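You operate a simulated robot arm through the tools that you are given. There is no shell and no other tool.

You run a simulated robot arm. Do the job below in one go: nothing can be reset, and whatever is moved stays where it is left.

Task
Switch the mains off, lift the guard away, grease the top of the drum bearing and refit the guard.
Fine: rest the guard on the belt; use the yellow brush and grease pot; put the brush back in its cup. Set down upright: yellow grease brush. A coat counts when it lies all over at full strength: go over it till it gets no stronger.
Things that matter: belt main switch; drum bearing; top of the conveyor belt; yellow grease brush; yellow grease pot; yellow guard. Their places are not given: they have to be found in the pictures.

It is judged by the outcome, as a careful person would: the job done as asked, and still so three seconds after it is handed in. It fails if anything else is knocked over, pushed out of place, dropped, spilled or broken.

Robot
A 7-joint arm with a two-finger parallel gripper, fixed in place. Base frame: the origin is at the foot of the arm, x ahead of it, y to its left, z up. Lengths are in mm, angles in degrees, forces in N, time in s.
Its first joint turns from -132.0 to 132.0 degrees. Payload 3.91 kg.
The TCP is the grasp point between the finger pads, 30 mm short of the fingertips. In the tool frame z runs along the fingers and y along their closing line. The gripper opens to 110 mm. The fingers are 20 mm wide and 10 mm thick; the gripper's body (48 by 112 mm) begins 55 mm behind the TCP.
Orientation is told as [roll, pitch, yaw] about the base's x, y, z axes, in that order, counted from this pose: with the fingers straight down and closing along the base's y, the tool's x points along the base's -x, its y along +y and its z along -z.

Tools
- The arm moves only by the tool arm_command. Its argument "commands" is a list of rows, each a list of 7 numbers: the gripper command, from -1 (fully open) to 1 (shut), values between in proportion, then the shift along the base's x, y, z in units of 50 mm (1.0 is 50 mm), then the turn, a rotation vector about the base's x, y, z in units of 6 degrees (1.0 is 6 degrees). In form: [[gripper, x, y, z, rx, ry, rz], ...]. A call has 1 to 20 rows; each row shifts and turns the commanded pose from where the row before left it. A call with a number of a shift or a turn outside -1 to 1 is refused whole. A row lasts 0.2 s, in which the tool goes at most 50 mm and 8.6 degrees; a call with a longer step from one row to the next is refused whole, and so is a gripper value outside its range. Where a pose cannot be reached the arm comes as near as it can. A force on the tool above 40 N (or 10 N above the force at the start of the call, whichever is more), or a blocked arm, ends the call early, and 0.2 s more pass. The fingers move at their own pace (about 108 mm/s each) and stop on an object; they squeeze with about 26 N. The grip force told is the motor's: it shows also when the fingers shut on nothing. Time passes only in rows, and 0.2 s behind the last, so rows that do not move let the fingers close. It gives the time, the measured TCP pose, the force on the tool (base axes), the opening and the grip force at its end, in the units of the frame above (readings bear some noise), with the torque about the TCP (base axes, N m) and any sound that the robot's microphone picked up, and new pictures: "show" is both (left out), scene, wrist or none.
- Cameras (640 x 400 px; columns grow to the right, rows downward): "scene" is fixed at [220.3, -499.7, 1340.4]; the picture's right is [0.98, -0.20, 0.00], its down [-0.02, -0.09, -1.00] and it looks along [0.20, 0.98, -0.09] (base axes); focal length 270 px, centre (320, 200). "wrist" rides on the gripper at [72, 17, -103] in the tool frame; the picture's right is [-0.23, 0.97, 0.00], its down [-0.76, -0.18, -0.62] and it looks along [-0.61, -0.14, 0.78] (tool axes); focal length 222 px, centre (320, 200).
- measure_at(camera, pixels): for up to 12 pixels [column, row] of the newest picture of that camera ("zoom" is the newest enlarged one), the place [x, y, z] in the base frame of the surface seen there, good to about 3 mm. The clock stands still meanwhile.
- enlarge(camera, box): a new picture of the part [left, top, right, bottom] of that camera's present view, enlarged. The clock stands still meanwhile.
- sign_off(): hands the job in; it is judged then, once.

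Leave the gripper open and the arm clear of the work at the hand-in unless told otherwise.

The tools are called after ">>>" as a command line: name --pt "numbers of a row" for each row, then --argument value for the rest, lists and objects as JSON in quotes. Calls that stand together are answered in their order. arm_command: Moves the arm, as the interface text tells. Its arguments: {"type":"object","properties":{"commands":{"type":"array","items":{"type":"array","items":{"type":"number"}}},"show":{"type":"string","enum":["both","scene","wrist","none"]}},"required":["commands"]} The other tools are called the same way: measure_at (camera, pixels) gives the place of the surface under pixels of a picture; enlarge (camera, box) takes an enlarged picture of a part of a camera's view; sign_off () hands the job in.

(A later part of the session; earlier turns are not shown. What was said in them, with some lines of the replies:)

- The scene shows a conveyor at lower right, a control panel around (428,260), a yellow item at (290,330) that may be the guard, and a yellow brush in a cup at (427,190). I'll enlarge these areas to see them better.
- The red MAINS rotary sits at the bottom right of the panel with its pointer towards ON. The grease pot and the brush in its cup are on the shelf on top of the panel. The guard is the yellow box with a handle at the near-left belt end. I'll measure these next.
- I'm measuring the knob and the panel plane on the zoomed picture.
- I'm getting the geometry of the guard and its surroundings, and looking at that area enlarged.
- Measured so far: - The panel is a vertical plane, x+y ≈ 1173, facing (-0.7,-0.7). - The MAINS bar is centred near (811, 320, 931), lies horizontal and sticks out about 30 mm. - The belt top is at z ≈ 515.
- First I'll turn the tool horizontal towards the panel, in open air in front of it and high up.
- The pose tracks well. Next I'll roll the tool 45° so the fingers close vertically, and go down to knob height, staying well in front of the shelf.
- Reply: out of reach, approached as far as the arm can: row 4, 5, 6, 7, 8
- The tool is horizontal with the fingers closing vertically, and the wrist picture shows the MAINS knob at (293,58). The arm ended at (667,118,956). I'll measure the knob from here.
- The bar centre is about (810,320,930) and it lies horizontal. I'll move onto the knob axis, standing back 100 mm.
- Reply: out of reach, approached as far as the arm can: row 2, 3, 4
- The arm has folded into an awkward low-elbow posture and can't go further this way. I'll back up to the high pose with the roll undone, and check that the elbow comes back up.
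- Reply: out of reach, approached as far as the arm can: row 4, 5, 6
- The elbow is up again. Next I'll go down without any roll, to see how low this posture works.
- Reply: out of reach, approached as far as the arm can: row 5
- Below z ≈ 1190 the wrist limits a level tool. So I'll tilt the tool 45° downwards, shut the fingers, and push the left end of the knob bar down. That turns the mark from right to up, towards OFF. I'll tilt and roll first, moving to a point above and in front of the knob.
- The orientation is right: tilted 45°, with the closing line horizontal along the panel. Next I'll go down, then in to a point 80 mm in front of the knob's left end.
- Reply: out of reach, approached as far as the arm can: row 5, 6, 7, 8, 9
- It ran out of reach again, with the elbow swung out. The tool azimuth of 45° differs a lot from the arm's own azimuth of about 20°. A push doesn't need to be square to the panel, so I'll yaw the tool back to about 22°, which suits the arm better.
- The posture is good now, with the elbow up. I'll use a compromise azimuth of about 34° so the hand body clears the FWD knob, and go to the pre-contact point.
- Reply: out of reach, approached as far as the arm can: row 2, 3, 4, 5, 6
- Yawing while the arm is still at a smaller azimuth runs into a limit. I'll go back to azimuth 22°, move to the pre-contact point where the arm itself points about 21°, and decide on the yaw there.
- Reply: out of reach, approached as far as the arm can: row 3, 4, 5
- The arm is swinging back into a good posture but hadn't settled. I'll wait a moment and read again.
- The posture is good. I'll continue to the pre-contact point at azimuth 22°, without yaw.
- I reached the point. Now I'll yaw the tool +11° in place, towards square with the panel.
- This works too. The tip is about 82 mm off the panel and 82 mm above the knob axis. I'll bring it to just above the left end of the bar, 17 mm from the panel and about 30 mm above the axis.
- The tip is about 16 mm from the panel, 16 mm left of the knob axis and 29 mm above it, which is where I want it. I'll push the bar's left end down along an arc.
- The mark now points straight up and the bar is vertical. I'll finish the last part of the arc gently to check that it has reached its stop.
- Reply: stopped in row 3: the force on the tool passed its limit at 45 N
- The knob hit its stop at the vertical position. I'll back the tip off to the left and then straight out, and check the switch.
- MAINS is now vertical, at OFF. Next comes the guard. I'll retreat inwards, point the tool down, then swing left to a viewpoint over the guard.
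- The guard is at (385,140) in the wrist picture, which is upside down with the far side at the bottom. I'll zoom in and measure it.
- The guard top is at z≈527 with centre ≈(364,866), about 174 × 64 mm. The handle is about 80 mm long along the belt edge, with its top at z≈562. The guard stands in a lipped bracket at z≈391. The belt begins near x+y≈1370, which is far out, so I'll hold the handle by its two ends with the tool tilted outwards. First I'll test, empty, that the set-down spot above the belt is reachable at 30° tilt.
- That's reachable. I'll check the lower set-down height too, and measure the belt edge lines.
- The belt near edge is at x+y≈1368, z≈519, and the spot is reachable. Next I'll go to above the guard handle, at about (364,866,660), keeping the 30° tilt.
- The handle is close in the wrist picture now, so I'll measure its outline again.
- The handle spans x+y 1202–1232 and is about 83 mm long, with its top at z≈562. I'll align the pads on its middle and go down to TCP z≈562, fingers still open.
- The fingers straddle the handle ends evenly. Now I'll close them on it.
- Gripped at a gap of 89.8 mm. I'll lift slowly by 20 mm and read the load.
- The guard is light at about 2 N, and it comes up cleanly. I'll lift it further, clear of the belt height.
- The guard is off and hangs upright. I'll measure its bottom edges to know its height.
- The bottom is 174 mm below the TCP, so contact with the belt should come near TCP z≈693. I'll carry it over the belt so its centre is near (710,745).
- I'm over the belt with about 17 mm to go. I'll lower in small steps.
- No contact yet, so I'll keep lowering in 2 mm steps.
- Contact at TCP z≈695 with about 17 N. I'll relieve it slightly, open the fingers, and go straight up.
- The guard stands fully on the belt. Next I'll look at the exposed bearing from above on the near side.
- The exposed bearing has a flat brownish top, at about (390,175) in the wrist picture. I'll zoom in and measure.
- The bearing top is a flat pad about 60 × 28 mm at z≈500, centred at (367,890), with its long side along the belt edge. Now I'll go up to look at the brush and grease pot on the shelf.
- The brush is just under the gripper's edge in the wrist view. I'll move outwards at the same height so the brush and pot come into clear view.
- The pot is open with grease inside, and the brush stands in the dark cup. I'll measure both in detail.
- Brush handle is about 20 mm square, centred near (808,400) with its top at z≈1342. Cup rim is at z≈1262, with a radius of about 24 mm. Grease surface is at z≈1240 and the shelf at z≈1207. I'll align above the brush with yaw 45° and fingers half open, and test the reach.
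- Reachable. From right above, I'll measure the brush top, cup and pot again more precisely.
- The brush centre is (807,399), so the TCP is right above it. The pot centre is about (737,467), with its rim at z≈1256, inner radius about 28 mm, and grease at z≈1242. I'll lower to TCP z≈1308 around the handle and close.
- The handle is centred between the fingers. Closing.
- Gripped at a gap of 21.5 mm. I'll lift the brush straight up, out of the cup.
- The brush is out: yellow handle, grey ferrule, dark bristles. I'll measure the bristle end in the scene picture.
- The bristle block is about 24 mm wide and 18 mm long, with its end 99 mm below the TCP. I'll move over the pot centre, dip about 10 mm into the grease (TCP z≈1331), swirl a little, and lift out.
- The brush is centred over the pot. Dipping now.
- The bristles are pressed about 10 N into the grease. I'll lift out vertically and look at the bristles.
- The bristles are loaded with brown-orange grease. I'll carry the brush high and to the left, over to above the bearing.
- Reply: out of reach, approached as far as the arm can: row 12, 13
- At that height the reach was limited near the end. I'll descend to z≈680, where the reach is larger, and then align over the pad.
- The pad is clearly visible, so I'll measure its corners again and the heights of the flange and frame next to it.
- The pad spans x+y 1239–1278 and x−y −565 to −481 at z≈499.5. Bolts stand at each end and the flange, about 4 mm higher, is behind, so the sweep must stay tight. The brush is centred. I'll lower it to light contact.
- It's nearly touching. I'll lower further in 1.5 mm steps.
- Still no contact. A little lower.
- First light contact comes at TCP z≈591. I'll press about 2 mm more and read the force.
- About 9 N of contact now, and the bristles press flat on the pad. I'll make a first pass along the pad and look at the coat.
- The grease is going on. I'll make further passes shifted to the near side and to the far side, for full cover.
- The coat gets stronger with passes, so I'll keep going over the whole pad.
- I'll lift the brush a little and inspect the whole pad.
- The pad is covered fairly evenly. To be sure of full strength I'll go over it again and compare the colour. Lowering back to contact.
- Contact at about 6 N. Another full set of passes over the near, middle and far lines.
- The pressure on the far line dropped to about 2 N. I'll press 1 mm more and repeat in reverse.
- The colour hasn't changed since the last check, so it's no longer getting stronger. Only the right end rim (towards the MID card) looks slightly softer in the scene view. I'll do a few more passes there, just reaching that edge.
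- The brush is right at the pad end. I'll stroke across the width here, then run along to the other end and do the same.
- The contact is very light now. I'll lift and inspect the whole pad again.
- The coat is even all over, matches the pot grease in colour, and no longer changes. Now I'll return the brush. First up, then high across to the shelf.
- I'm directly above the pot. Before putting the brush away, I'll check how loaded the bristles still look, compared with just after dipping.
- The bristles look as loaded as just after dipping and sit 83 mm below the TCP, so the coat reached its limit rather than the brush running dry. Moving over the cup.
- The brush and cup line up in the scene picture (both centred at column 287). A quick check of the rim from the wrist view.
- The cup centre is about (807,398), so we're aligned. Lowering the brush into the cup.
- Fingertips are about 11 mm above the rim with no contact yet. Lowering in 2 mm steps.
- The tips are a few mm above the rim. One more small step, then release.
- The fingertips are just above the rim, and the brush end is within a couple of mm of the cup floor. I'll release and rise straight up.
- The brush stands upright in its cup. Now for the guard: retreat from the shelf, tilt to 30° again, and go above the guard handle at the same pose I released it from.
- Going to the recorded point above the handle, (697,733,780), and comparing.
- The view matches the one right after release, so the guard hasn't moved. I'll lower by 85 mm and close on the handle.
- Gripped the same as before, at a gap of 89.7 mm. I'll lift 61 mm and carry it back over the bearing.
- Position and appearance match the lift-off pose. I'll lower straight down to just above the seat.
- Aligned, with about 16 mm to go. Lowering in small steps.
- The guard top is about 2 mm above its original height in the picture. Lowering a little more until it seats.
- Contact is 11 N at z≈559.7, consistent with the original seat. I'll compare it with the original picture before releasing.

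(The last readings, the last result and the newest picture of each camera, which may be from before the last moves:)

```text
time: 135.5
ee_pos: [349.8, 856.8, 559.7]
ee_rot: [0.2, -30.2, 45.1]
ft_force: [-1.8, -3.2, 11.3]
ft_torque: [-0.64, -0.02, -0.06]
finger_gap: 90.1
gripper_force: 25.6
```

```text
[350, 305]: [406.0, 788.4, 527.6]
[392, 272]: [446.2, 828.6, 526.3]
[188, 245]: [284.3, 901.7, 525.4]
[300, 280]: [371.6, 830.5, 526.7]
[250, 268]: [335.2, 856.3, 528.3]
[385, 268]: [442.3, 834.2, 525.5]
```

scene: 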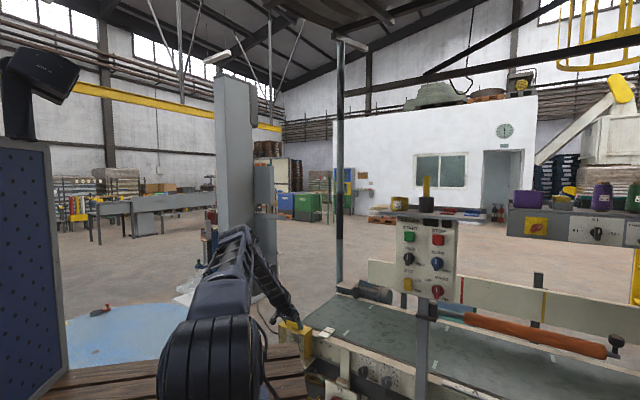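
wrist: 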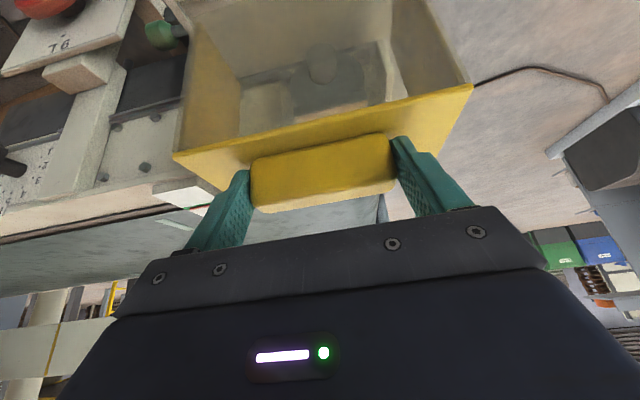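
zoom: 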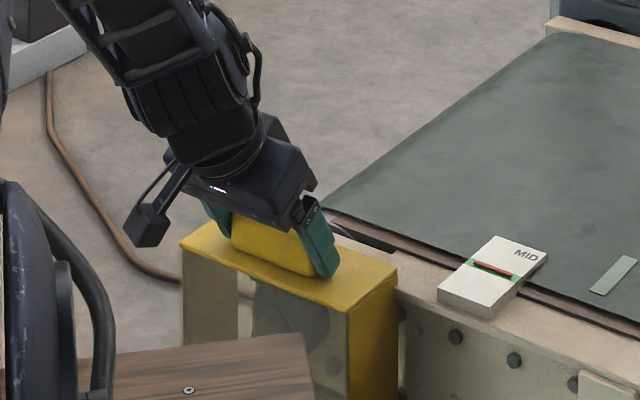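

The top is at z≈526.5 with the corners as before. The guard is seated. I'll release and go straight up.

>>> arm_command --pt "1 0 0 0.01 0 0 0" --pt "-0.75 0 0 0 0 0 0" --pt "-1 0 0 0 0 0 0" --pt "-1 0 0 0 0 0 0" --pt "-1 0 0 0.3 0 0 0" --pt "-1 0 0 0.6 0 0 0" --pt "-1 0 0 0.9 0 0 0" --pt "-1 0 0 0.9 0 0 0" --pt "-1 -0.5 -0.6 0.6 0 0 0" --pt "-1 -0.3 -0.9 0 -0.8839 0.8839 0" --pt "-1 -0.1 -0.9 0 -0.8839 0.8839 0" --pt "-1 0 -0.9 0.2 -0.8839 0.8839 0" --pt "-1 0 -0.9 0.3 -0.8839 0.8839 0" --pt "-1 0 0 0 0 0 0"

>>> enlarge --camera "scene" --box '[250, 290, 350, 352]'

>>> enlarge --camera "wrist" --box '[300, 60, 500, 190]'

```text
time: 138.5
ee_pos: [306.5, 646.4, 749.0]
ee_rot: [0.2, 0.0, 45.1]
ft_force: [-0.4, 0.3, -0.7]
ft_torque: [0.01, 0.0, -0.02]
finger_gap: 109.8
gripper_force: 0.1
```

scene: 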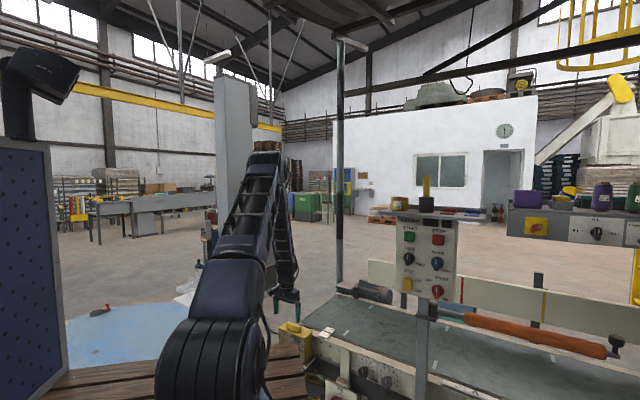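
wrist: 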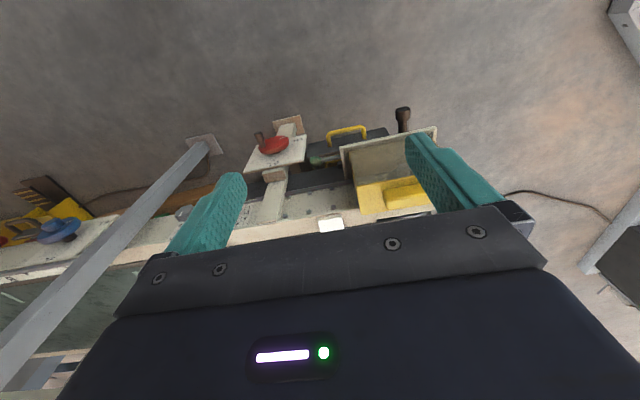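

```text
6.40 times, centred on (300, 321) of scene
```

zoom: 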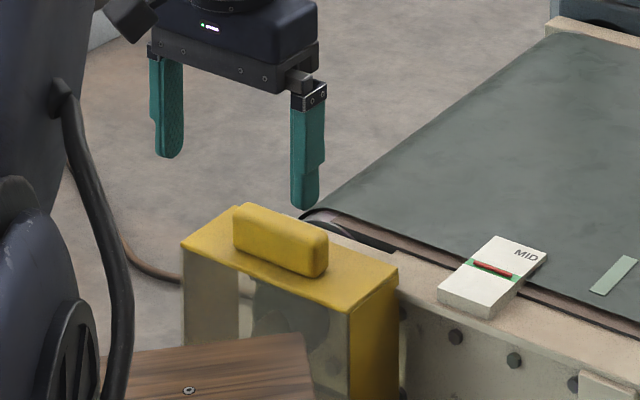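

```text
3.08 times, centred on (400, 125) of wrist
```

zoom: 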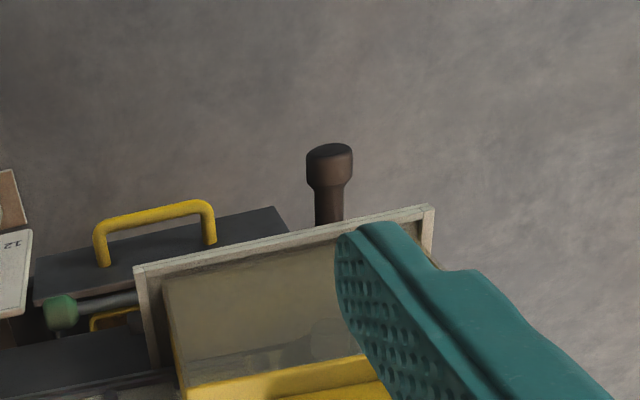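

The guard looks seated. I'll move to the same viewpoint I used before lifting it, so I can compare corner positions, and so the arm is clear.

>>> arm_command --pt "-1 0 0 0.8 0 0 0" --pt "-1 0 0 0.8 0 0 0" --pt "-1 0 0 0.8 0 0 0" --pt "-1 0 0 0.8 0 0 0" --pt "-1 0.15 -0.05 0.8 0 0 0" --pt "-1 0 0 0 0 0 0"

>>> enlarge --camera "wrist" --box '[300, 80, 460, 180]'

>>> measure_at --camera "zoom" --pixels '[[195, 232], [480, 170], [210, 322], [415, 285], [275, 245], [410, 215], [285, 283], [345, 242]]'

```text
time: 139.9
ee_pos: [313.2, 643.7, 948.9]
ee_rot: [0.3, -0.1, 45.2]
ft_force: [0.0, 0.7, -0.3]
ft_torque: [-0.03, 0.0, 0.0]
finger_gap: 110.1
gripper_force: 0.2
```

scene: 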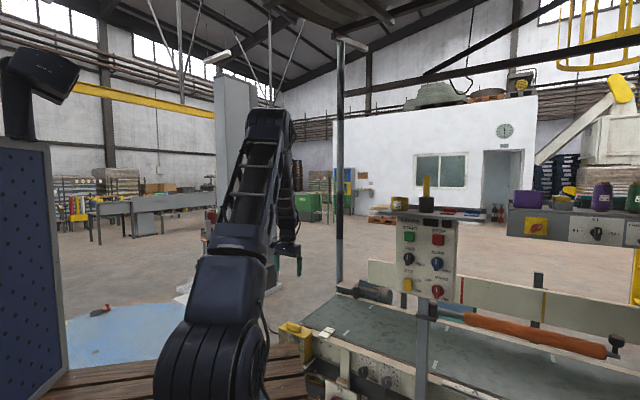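
wrist: 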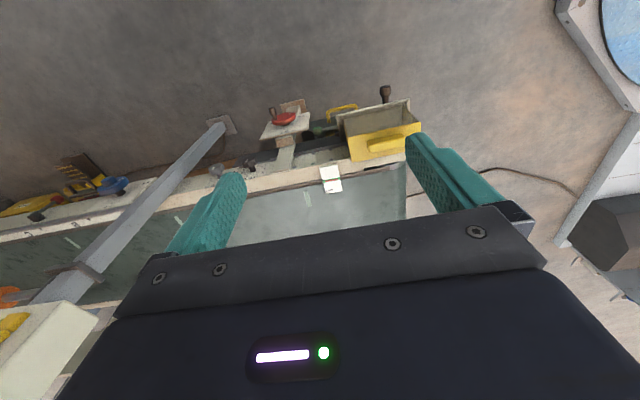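

```text
4.00 times, centred on (380, 130) of wrist
```

zoom: 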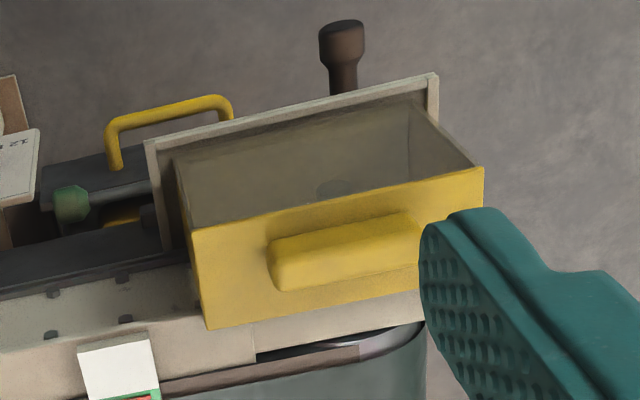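

```text
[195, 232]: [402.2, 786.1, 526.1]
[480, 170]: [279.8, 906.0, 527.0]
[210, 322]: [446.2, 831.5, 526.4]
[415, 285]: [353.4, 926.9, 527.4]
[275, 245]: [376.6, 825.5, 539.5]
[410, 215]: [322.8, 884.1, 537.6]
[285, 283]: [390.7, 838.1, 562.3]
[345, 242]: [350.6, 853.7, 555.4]
```

All four guard corners are within a mm or two of the original and the top is level at z≈526.5. A final check of the switch and shelf before handing in.

>>> enlarge --camera "scene" --box '[370, 170, 490, 305]'

>>> enlarge --camera "scene" --box '[260, 280, 460, 400]'

```text
2.96 times, centred on (430, 238) of scene
```

zoom: 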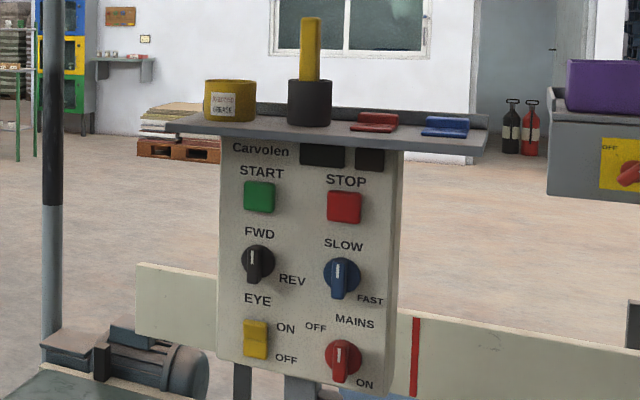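

```text
3.20 times, centred on (360, 340) of scene
```

zoom: 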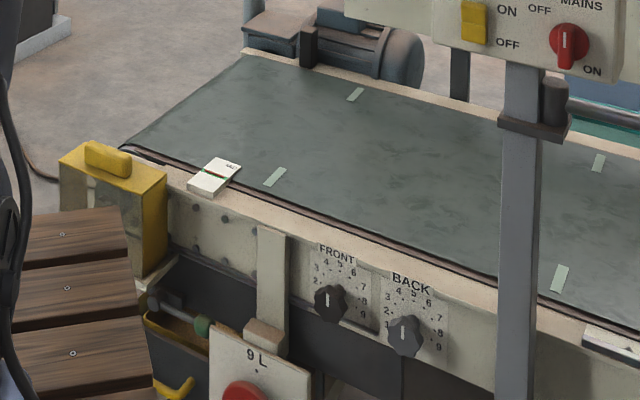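

MAINS is at OFF, the guard is back in its bracket, the brush is upright in its cup, and the pot, card and other controls haven't moved. The gripper is open and the arm is clear, so I'm handing in.

>>> sign_off

```text
The job is handed in.
```

The whole job is done and handed in: the mains is off, the drum bearing is greased, and the guard is back on.

- **Mains:** the switch was turned from ON until it hit its stop, with its pointer straight up. I took that as OFF because the OFF label sits beside that position; nothing else confirmed it.
- **Guard:** it was lifted off, rested fully on the belt, and put back in its bracket. All four corners measure within about 5 mm of where they started, and the top is level.
- **Bearing:** I went over the top pad repeatedly, including both ends, until the grease colour stopped changing. It looks even all over. I dipped the brush once, and the bristles still looked loaded afterwards, so I didn't dip again.
- **Brush:** it is back upright in its cup, and the grease pot hasn't moved.

The other controls, the MID card and the items on the shelf look as they were at the start. The gripper is open and the arm is clear of the work.
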